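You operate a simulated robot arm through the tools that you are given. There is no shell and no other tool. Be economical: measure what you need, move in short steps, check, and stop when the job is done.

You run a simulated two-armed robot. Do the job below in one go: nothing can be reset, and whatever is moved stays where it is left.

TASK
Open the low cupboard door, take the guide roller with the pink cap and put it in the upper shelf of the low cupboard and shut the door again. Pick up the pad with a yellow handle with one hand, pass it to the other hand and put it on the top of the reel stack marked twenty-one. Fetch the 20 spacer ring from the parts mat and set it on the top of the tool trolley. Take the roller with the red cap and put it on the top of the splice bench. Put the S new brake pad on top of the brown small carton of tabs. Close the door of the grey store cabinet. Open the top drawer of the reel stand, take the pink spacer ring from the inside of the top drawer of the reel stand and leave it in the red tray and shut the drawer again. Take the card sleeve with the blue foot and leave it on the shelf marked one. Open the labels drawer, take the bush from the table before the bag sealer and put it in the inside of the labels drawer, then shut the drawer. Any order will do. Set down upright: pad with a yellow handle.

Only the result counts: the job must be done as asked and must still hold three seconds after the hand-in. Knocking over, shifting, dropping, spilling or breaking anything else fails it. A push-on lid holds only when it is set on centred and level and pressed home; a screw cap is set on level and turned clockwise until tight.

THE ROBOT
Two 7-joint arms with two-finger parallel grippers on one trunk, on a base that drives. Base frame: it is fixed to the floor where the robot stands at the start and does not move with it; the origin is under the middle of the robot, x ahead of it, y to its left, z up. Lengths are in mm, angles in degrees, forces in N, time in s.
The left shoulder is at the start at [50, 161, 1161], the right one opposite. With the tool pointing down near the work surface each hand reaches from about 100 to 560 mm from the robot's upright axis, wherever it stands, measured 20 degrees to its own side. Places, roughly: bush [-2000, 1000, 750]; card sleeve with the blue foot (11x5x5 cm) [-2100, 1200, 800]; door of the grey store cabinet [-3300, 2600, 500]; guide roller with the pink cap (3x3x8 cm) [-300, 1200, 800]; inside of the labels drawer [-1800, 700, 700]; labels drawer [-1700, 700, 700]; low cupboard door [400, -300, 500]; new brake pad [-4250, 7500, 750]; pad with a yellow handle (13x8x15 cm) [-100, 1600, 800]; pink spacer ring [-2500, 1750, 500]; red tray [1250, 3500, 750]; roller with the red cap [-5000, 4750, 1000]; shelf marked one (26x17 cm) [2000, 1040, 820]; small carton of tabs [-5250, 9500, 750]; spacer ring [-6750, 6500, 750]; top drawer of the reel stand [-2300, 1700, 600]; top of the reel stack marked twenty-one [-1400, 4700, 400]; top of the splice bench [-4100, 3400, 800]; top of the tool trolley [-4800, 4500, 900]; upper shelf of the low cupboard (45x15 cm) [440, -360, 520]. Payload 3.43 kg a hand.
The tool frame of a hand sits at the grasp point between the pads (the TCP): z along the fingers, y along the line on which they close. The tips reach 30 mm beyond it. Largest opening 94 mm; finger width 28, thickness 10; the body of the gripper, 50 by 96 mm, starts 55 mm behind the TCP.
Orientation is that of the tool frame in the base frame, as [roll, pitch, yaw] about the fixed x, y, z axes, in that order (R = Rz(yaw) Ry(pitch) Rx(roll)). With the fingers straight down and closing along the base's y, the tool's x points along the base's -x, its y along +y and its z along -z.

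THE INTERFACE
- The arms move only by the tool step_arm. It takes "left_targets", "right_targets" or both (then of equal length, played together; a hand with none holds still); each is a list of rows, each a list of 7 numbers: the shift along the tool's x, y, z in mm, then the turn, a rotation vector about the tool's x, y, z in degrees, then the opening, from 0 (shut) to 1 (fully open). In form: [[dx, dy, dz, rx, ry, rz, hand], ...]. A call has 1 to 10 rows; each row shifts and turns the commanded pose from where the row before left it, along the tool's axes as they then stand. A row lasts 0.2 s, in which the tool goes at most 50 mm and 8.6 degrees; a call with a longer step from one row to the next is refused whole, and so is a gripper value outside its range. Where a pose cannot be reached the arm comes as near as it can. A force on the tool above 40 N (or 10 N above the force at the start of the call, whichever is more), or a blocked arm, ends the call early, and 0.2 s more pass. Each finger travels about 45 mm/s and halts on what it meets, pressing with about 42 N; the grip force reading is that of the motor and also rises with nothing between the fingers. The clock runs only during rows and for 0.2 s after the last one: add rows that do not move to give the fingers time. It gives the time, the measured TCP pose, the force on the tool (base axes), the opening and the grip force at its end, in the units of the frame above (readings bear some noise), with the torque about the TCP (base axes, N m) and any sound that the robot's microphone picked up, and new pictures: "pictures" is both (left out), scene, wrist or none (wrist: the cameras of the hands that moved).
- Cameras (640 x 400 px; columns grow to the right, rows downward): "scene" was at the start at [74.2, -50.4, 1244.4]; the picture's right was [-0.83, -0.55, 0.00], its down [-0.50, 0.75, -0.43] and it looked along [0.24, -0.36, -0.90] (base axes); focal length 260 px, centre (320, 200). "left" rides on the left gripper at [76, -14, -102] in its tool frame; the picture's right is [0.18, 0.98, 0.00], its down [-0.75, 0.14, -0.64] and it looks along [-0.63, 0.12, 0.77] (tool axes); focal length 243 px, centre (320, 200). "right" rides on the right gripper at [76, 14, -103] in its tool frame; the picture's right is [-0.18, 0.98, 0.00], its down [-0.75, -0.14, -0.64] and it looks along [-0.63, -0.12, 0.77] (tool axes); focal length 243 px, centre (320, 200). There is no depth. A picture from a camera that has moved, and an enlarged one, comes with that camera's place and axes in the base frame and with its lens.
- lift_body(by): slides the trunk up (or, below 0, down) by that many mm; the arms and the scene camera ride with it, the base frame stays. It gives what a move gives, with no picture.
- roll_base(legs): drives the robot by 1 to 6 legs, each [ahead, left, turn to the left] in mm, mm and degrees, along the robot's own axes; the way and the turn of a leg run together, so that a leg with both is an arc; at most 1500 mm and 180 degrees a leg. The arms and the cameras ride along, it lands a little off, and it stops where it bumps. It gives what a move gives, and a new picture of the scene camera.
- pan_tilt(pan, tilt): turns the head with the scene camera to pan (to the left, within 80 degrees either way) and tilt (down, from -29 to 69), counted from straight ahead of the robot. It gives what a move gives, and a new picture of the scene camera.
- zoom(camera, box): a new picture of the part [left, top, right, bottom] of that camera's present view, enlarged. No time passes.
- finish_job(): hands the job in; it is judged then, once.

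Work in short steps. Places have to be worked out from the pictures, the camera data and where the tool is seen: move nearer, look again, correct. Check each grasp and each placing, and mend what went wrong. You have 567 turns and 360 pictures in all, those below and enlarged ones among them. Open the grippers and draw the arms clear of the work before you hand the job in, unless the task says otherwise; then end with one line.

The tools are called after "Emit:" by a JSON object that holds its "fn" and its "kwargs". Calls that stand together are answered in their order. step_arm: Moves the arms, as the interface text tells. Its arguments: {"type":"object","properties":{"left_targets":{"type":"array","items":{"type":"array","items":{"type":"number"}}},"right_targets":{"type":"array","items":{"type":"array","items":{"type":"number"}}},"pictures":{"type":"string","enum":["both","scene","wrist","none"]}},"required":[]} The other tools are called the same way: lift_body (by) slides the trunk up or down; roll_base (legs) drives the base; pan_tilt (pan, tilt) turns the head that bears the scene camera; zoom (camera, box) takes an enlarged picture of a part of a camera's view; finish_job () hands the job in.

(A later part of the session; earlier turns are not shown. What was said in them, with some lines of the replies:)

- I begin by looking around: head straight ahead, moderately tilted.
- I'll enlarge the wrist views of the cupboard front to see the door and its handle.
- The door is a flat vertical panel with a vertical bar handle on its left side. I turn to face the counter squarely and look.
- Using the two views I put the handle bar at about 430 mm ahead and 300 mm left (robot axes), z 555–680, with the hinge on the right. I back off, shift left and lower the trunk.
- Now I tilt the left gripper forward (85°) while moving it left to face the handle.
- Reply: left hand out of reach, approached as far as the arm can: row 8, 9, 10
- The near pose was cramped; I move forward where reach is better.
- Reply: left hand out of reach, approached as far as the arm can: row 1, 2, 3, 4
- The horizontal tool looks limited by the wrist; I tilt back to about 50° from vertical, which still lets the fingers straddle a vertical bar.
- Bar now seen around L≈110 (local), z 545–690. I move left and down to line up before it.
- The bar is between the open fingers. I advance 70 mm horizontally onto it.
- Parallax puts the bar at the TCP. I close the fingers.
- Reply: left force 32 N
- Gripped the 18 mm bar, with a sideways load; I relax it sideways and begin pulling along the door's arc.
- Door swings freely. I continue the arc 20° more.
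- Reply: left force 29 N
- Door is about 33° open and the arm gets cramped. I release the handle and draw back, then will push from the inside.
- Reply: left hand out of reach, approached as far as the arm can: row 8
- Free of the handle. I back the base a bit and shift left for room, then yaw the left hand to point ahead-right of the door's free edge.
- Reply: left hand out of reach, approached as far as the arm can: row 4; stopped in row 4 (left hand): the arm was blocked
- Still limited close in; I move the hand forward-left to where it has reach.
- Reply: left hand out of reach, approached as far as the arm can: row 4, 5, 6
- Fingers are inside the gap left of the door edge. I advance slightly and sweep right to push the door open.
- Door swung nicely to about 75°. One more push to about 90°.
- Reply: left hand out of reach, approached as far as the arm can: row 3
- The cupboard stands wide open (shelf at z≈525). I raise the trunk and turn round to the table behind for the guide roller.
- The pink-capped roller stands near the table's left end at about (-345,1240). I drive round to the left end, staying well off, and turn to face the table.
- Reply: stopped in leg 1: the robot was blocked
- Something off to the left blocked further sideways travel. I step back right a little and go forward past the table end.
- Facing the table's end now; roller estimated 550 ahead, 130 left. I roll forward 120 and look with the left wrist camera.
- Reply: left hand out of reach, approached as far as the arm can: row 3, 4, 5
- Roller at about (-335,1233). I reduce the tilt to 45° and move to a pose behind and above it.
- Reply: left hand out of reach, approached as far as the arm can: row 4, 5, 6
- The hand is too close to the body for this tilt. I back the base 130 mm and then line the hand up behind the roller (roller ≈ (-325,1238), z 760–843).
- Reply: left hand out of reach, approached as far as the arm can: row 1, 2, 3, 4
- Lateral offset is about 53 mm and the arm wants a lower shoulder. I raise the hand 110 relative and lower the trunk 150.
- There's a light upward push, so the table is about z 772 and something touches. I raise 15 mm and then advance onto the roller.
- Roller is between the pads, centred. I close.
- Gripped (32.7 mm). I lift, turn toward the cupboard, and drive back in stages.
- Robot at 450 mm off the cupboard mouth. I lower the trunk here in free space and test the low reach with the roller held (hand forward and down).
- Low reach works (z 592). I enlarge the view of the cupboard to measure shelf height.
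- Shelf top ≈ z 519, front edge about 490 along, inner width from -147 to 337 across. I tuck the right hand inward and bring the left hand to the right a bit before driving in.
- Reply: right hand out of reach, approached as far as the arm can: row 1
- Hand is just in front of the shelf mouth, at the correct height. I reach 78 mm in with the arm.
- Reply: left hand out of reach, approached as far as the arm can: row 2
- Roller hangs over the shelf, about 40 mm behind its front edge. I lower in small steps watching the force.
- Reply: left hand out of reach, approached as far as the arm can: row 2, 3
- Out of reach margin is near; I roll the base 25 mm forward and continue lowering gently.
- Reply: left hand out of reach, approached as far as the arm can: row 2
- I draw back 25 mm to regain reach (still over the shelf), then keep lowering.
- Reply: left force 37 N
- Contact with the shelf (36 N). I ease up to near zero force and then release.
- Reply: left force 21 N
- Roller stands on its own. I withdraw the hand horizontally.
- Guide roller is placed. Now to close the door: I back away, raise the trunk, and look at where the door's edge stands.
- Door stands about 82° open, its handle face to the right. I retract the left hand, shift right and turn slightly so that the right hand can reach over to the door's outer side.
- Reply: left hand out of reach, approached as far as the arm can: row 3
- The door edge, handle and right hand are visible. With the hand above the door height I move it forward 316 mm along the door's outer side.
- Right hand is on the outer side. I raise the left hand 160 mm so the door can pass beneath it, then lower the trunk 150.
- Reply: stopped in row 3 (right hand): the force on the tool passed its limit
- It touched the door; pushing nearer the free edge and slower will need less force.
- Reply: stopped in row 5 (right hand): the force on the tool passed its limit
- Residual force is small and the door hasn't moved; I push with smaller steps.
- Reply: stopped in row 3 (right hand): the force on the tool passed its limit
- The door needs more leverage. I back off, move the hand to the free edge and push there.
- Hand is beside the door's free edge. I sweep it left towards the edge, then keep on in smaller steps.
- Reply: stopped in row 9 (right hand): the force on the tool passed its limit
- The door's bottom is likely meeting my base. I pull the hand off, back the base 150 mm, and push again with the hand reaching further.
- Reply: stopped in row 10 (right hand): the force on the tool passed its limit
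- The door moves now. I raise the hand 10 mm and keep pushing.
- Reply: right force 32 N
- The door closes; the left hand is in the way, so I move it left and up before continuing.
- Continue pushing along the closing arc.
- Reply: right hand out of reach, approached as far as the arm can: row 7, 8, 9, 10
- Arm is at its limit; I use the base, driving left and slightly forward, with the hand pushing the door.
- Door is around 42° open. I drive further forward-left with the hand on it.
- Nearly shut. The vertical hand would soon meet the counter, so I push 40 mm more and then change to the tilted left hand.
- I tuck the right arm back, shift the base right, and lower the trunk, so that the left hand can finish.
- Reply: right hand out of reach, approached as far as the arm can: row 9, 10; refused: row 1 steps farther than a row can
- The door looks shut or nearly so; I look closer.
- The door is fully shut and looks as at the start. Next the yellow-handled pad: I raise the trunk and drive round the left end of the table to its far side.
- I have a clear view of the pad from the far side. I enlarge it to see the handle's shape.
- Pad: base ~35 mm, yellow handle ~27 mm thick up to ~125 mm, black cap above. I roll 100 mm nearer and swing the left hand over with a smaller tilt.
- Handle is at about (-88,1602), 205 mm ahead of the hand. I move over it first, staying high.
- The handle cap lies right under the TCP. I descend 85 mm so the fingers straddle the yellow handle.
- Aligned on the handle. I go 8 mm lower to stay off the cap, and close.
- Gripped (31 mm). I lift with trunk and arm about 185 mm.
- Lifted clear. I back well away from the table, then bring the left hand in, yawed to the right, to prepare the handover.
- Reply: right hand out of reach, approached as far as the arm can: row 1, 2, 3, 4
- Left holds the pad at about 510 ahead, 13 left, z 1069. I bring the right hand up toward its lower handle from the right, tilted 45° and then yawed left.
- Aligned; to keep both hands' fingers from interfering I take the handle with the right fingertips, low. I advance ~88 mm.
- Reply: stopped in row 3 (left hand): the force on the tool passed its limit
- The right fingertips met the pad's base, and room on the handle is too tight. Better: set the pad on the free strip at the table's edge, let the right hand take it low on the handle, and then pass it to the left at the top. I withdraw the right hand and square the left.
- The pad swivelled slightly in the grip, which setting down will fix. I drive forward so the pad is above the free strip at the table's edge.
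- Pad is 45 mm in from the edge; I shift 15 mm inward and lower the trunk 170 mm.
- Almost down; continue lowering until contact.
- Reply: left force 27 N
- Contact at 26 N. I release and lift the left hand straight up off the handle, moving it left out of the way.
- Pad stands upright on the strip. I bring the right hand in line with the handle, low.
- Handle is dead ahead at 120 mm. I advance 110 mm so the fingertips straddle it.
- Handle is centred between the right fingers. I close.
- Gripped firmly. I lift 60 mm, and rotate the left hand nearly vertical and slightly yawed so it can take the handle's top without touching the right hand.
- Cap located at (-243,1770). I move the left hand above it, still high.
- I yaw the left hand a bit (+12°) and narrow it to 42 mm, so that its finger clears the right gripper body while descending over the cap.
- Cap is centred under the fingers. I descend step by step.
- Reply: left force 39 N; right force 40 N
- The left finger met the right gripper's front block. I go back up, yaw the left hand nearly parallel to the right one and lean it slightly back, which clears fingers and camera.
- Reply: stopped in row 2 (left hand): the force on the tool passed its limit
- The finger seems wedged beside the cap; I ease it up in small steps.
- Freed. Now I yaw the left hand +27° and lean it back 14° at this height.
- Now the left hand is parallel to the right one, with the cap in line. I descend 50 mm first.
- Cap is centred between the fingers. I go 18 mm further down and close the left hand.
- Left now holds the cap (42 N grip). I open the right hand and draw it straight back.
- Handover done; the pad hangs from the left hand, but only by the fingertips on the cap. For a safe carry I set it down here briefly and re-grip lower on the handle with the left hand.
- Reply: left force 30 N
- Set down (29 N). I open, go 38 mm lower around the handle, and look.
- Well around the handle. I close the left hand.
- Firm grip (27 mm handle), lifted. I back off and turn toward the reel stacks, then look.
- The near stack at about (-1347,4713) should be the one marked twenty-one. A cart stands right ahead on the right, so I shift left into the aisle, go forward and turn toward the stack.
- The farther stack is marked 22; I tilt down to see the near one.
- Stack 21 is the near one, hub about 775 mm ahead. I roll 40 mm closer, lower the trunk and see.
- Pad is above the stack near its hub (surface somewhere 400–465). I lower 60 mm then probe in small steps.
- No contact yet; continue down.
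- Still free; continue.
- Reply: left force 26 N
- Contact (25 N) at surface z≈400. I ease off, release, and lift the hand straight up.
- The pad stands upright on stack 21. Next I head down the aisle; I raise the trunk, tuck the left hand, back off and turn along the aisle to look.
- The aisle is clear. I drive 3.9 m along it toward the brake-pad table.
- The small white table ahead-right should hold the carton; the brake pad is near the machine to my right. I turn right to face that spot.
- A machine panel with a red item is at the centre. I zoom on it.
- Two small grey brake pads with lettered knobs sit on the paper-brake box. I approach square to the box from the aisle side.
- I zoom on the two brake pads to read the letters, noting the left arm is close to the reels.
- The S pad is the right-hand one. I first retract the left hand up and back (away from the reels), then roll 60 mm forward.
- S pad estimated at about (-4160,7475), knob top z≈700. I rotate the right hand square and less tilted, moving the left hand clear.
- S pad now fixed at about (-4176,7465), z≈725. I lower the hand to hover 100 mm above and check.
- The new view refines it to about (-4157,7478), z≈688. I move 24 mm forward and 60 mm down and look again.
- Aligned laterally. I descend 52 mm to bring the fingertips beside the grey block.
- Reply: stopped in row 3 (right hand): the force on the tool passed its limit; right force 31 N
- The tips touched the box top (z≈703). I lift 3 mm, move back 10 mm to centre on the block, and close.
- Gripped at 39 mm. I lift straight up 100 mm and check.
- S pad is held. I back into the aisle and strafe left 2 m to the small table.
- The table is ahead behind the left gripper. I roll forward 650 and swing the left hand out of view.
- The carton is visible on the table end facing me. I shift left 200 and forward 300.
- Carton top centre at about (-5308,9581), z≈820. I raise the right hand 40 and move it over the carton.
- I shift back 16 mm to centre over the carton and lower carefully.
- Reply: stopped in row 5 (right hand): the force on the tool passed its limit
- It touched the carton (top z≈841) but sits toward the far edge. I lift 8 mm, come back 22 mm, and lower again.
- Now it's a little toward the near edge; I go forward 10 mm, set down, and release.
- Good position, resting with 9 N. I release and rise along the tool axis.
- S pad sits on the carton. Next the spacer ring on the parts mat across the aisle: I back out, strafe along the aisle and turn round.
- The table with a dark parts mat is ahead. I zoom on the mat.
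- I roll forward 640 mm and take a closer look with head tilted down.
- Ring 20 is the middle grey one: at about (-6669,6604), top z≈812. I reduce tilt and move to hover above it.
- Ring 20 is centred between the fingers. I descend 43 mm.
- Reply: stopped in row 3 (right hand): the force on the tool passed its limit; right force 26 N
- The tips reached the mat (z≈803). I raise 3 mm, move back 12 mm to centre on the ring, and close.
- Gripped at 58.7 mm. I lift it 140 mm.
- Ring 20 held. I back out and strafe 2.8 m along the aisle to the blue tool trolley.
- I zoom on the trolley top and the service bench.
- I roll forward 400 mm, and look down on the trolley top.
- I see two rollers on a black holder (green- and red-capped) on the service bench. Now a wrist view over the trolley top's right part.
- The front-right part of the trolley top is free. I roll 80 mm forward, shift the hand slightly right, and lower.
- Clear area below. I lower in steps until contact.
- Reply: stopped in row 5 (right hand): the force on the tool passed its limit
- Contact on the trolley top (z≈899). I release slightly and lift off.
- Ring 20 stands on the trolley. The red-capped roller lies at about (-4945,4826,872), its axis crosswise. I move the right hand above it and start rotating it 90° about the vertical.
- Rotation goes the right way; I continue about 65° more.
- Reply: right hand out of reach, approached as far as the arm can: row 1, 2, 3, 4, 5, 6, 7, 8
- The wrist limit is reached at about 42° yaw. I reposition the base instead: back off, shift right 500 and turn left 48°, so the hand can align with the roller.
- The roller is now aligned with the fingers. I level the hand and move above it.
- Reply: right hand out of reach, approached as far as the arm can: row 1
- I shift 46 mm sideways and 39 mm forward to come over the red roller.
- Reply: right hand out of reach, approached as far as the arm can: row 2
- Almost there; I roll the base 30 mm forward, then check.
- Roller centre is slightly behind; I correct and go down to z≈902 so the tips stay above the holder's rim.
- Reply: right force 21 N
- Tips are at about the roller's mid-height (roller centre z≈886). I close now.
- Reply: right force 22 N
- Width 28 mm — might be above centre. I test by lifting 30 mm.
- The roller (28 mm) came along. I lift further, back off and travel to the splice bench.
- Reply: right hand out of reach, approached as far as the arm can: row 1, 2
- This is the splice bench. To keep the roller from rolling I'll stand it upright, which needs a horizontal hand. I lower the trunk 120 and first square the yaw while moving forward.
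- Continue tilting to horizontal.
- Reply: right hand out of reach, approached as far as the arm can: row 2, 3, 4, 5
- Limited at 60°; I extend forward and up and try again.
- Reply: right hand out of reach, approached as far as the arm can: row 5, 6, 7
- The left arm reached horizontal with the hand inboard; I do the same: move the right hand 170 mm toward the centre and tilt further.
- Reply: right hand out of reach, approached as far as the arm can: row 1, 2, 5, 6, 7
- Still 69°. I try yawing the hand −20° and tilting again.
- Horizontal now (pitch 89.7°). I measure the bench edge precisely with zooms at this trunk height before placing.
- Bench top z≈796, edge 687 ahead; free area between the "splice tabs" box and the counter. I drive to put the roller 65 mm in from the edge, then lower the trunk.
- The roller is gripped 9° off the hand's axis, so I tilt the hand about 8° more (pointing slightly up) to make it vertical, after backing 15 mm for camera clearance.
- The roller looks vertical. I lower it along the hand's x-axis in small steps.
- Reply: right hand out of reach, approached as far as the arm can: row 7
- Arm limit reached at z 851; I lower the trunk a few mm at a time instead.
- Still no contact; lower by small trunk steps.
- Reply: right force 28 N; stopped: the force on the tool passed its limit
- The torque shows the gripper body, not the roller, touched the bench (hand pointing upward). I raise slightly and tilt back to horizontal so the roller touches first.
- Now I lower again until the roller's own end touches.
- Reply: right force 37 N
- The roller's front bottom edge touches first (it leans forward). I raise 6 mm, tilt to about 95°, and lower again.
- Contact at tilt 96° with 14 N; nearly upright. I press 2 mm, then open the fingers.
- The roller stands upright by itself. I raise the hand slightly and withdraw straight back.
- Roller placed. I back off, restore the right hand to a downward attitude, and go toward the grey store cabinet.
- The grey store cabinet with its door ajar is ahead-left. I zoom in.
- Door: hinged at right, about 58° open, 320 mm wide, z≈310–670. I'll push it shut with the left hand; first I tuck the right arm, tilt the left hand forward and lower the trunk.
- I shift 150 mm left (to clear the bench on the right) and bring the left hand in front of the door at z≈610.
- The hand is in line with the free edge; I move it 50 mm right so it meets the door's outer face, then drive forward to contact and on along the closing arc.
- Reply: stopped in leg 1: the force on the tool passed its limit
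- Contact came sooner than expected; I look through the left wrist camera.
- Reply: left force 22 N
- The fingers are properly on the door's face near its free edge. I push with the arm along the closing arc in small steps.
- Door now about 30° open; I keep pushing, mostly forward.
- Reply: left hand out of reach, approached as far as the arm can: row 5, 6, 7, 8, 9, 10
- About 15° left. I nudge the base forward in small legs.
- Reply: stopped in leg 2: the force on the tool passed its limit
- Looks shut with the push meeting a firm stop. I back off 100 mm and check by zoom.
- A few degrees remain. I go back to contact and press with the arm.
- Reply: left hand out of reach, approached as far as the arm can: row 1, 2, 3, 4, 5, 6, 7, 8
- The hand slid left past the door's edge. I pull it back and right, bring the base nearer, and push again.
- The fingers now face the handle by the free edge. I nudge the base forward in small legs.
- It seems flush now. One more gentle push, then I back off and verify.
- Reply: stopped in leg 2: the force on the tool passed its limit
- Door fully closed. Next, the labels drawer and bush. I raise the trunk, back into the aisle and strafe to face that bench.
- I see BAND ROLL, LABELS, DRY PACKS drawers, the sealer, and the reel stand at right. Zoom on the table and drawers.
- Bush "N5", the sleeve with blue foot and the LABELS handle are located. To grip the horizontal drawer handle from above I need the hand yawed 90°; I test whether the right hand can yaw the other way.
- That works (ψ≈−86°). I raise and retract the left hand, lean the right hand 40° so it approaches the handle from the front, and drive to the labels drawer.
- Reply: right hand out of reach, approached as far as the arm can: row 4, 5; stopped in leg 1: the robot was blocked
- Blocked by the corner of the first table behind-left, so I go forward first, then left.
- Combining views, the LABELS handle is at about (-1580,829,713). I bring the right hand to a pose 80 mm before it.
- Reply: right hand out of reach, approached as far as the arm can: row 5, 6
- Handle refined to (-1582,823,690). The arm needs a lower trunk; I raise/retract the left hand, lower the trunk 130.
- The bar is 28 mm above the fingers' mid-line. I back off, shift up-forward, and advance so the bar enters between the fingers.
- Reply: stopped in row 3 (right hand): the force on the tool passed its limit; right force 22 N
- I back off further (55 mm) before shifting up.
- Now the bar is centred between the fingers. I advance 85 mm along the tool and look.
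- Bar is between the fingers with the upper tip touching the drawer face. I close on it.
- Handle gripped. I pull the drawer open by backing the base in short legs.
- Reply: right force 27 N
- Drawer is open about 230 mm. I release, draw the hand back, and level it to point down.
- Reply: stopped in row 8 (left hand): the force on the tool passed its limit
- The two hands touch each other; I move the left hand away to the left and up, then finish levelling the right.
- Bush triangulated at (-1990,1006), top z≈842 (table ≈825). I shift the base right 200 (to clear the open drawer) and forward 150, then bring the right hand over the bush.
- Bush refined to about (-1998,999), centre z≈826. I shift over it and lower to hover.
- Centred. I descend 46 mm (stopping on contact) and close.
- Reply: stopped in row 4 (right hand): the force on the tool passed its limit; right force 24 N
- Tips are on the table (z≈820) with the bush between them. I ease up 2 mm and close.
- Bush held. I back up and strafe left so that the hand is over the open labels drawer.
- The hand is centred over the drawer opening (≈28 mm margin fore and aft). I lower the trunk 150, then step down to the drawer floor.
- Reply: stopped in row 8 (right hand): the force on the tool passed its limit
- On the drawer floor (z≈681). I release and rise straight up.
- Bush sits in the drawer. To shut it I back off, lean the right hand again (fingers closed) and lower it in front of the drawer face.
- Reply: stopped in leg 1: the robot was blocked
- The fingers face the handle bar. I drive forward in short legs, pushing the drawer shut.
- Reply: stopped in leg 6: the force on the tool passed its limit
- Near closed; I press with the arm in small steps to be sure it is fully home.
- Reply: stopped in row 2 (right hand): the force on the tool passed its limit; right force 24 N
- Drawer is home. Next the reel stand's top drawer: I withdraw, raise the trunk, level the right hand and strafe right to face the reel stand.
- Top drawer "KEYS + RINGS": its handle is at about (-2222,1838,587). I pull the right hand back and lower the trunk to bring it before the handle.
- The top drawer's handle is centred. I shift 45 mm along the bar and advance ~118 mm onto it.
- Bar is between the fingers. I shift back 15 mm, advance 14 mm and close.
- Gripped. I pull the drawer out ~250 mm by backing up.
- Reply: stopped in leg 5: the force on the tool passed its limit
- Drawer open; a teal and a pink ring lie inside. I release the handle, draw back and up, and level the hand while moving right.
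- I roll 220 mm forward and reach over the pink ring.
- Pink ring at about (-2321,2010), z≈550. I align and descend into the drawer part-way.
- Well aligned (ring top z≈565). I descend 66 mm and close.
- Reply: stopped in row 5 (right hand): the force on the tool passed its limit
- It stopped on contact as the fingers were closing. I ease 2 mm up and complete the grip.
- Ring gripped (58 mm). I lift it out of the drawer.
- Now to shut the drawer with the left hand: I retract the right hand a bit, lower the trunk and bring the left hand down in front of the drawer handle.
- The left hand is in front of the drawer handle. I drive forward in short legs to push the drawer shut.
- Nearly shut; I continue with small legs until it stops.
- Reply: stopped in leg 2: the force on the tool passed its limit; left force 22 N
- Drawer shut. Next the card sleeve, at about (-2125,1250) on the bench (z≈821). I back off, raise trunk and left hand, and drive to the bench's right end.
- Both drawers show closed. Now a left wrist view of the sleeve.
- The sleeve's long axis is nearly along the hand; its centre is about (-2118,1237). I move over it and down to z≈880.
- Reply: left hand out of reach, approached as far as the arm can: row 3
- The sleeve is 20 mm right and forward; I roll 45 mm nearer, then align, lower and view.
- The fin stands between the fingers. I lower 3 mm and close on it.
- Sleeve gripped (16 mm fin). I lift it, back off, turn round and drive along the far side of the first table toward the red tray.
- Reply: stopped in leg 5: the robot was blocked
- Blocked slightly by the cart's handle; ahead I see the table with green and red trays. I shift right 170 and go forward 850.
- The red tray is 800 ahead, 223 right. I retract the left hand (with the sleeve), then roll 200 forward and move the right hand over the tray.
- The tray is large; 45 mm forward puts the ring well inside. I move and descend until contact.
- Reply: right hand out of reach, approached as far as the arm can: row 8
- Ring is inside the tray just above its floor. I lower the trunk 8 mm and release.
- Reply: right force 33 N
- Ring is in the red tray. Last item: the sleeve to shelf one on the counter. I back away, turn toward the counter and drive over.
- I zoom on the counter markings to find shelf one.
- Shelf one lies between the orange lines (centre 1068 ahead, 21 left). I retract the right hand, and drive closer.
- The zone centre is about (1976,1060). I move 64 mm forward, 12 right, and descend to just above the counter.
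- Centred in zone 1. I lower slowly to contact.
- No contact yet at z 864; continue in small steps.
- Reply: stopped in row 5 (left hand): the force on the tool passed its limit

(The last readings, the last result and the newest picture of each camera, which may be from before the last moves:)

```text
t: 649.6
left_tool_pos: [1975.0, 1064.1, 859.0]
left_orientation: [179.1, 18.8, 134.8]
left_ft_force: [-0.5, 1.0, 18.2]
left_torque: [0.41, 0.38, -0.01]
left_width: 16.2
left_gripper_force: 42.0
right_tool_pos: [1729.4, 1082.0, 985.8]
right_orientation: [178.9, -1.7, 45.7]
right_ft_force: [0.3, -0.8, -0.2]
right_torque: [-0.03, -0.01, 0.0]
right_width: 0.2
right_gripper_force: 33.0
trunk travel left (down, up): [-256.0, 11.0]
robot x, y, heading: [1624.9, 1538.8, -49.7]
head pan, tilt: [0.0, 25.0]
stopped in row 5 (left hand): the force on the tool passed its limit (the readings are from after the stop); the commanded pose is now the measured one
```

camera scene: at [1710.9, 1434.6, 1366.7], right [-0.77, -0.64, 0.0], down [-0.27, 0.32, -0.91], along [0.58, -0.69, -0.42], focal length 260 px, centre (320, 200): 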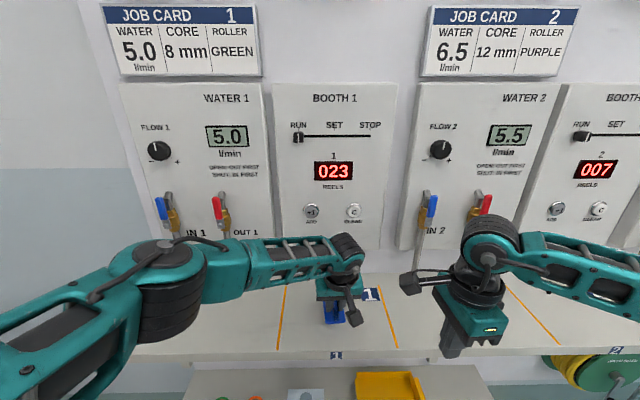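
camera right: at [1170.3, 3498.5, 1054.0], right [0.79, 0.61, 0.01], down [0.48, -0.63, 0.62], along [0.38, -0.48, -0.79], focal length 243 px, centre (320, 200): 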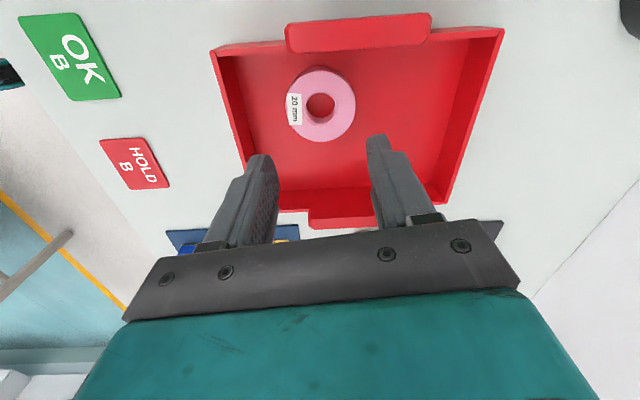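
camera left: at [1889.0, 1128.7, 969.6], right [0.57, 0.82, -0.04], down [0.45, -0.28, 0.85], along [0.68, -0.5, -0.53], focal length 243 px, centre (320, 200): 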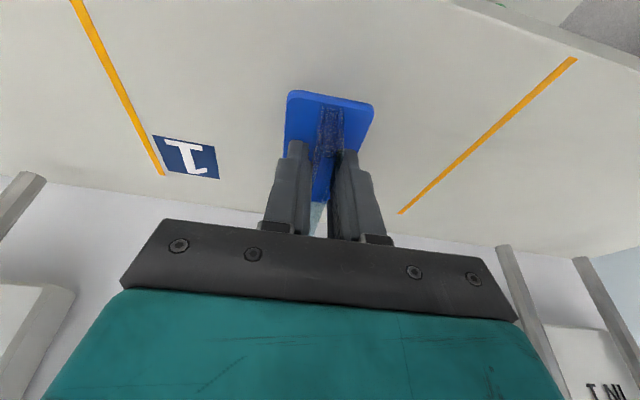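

Contact (counter z≈819). I ease up slightly, release, and rise.

Emit:
{"fn": "step_arm", "kwargs": {"left_targets": [[-0.5, 0, -1.5, 0, 0, 0, 0], [0, 0, 0, 0, 0, 0, 0.35], [0, 0, 0, 0, 0, 0, 0.5], [0, 0, 0, 0, 0, 0, 0.5], [-6, 0, -19, 0, 0, 0, 0.5], [-11, 0, -35, 0, 0, 0, 0.5], [-12, 0, -38, 0, 0, 0, 0.5]], "pictures": "wrist"}}

```text
t: 651.2
left_tool_pos: [1972.6, 1064.9, 954.8]
left_orientation: [178.7, 18.5, 134.9]
left_ft_force: [-0.8, 0.2, 0.6]
left_torque: [0.02, 0.0, 0.02]
left_width: 47.1
left_gripper_force: 0.0
right_tool_pos: [1730.8, 1082.2, 986.2]
right_orientation: [179.1, -1.7, 45.8]
right_ft_force: [0.5, -0.5, 0.5]
right_torque: [0.0, -0.01, 0.03]
right_width: 0.2
right_gripper_force: 32.9
trunk travel left (down, up): [-256.0, 11.0]
robot x, y, heading: [1621.5, 1535.0, -50.3]
head pan, tilt: [0.0, 25.0]
camera left: at [1887.9, 1127.4, 1026.5], right [0.57, 0.82, -0.04], down [0.45, -0.27, 0.85], along [0.69, -0.5, -0.52], focal length 243 px, centre (320, 200)
```

left: 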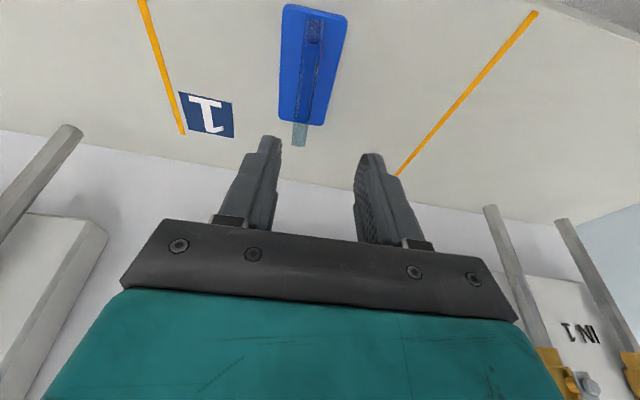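

The sleeve stands in zone 1. All placements are done; I draw clear of the counter and check the cupboard door and the first table on the way.

Emit:
{"fn": "roll_base", "kwargs": {"legs": [[-350, 0, 0], [0, 0, -90]]}}

Emit:
{"fn": "pan_tilt", "kwargs": {"pan": -45, "tilt": 20}}

```text
t: 657.4
left_tool_pos: [926.6, 1460.0, 953.7]
left_orientation: [178.7, 18.7, 44.2]
left_ft_force: [-0.7, -0.3, -0.8]
left_torque: [-0.03, 0.02, 0.01]
left_width: 46.9
left_gripper_force: 0.1
right_tool_pos: [947.3, 1703.4, 985.8]
right_orientation: [179.1, -1.6, -44.8]
right_ft_force: [-0.4, 0.2, 0.1]
right_torque: [0.0, 0.01, -0.03]
right_width: 0.1
right_gripper_force: 32.9
trunk travel left (down, up): [-256.0, 11.0]
robot x, y, heading: [1401.8, 1803.6, -140.7]
head pan, tilt: [0.0, 25.0]
camera scene: at [1299.5, 1719.5, 1366.7], right [-0.64, 0.77, 0.0], down [0.33, 0.27, -0.91], along [-0.7, -0.58, -0.42], focal length 260 px, centre (320, 200)
```

scene: 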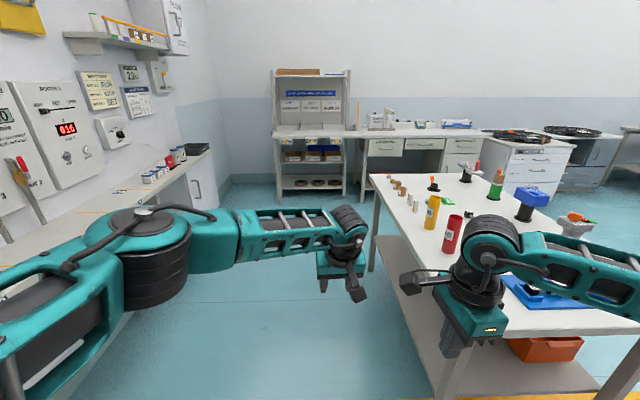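

```text
t: 658.5
left_tool_pos: [927.0, 1458.4, 953.2]
left_orientation: [178.8, 18.6, 44.2]
left_ft_force: [0.9, -0.7, 0.3]
left_torque: [0.0, -0.01, -0.02]
left_width: 46.9
left_gripper_force: 0.1
right_tool_pos: [946.7, 1702.7, 986.3]
right_orientation: [179.1, -1.7, -44.8]
right_ft_force: [0.1, -0.6, 0.3]
right_torque: [0.02, 0.0, -0.01]
right_width: 0.1
right_gripper_force: 33.1
trunk travel left (down, up): [-256.0, 11.0]
robot x, y, heading: [1399.9, 1805.3, -140.4]
head pan, tilt: [-45.0, 20.0]
camera scene: at [1278.0, 1786.9, 1374.7], right [0.1, 1.0, 0.0], down [0.34, -0.03, -0.94], along [-0.94, 0.09, -0.34], focal length 260 px, centre (320, 200)
```

scene: 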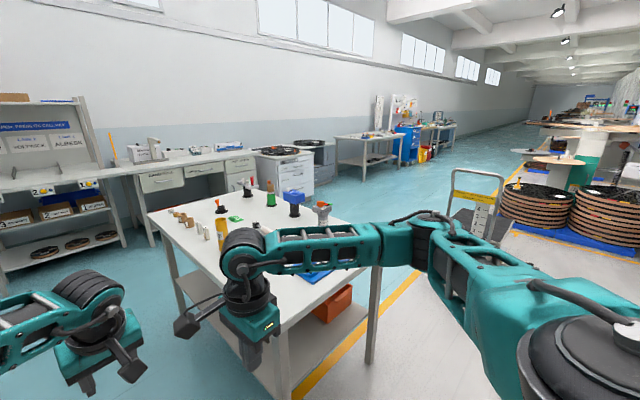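

The table items stand, and cupboard and drawers are shut. A zoom toward the reel stacks to check the pad, and one at the cupboard bench.

Emit:
{"fn": "zoom", "kwargs": {"camera": "scene", "box": [470, 150, 640, 256]}}

Emit:
{"fn": "zoom", "kwargs": {"camera": "scene", "box": [120, 80, 480, 300]}}

```text
3.76 times, centred on (555, 203) of scene
camera zoom: at [1278.0, 1786.9, 1374.7], right [0.1, 1.0, 0.0], down [0.34, -0.03, -0.94], along [-0.94, 0.09, -0.34], focal length 979 px, centre (-565, 189)
```

zoom: 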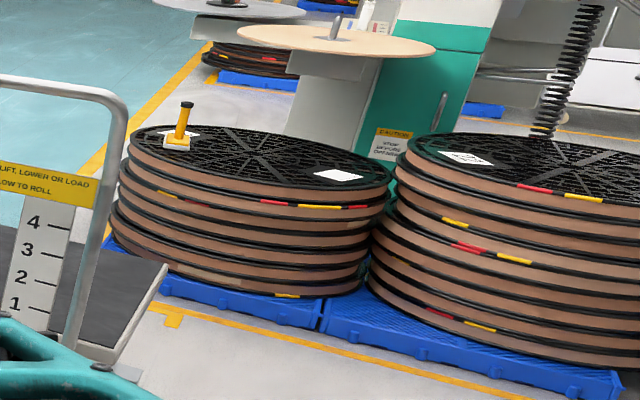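

```text
1.78 times, centred on (300, 190) of scene
camera zoom: at [1278.0, 1786.9, 1374.7], right [0.1, 1.0, 0.0], down [0.34, -0.03, -0.94], along [-0.94, 0.09, -0.34], focal length 462 px, centre (356, 218)
```

zoom: 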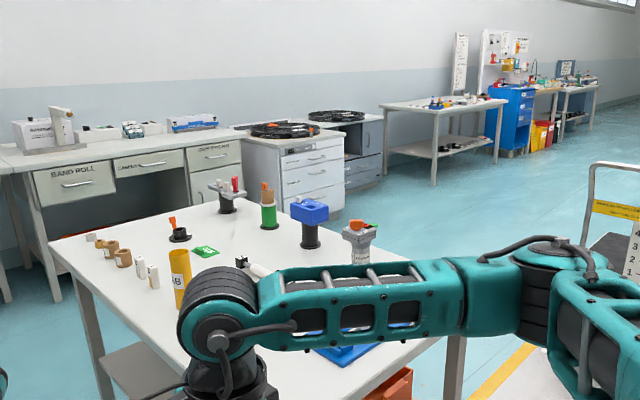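

The pad stands upright on stack 21 and everything is in order. I open both grippers in free air and hand in.

Emit:
{"fn": "step_arm", "kwargs": {"left_targets": [[0, 0, 0, 0, 0, 0, 1], [0, 0, 0, 0, 0, 0, 1], [0, 0, 0, 0, 0, 0, 1], [0, 0, 0, 0, 0, 0, 1], [0, 0, 0, 0, 0, 0, 1], [0, 0, 0, 0, 0, 0, 1]], "right_targets": [[0, 0, 0, 0, 0, 0, 1], [0, 0, 0, 0, 0, 0, 1], [0, 0, 0, 0, 0, 0, 1], [0, 0, 0, 0, 0, 0, 1], [0, 0, 0, 0, 0, 0, 1], [0, 0, 0, 0, 0, 0, 1]], "pictures": "none"}}

Emit:
{"fn": "finish_job", "kwargs": {}}

```text
t: 659.9
left_tool_pos: [926.2, 1461.4, 953.5]
left_orientation: [178.8, 18.7, 44.2]
left_ft_force: [-0.4, 0.2, -0.5]
left_torque: [0.02, -0.03, 0.01]
left_width: 94.3
left_gripper_force: 0.1
right_tool_pos: [945.8, 1703.2, 987.0]
right_orientation: [179.0, -1.8, -44.9]
right_ft_force: [-0.3, -1.1, -0.3]
right_torque: [0.0, 0.0, 0.01]
right_width: 94.1
right_gripper_force: 0.1
trunk travel left (down, up): [-256.0, 11.0]
robot x, y, heading: [1398.8, 1801.3, -140.4]
head pan, tilt: [-45.0, 20.0]
```

```text
The job is handed in.
```

All nine tasks are done and the job is handed in; the base touched the first table's corner and the cart (and was stopped once by something unseen near the lanes shelf), but in the last pictures nothing looked moved or knocked over.
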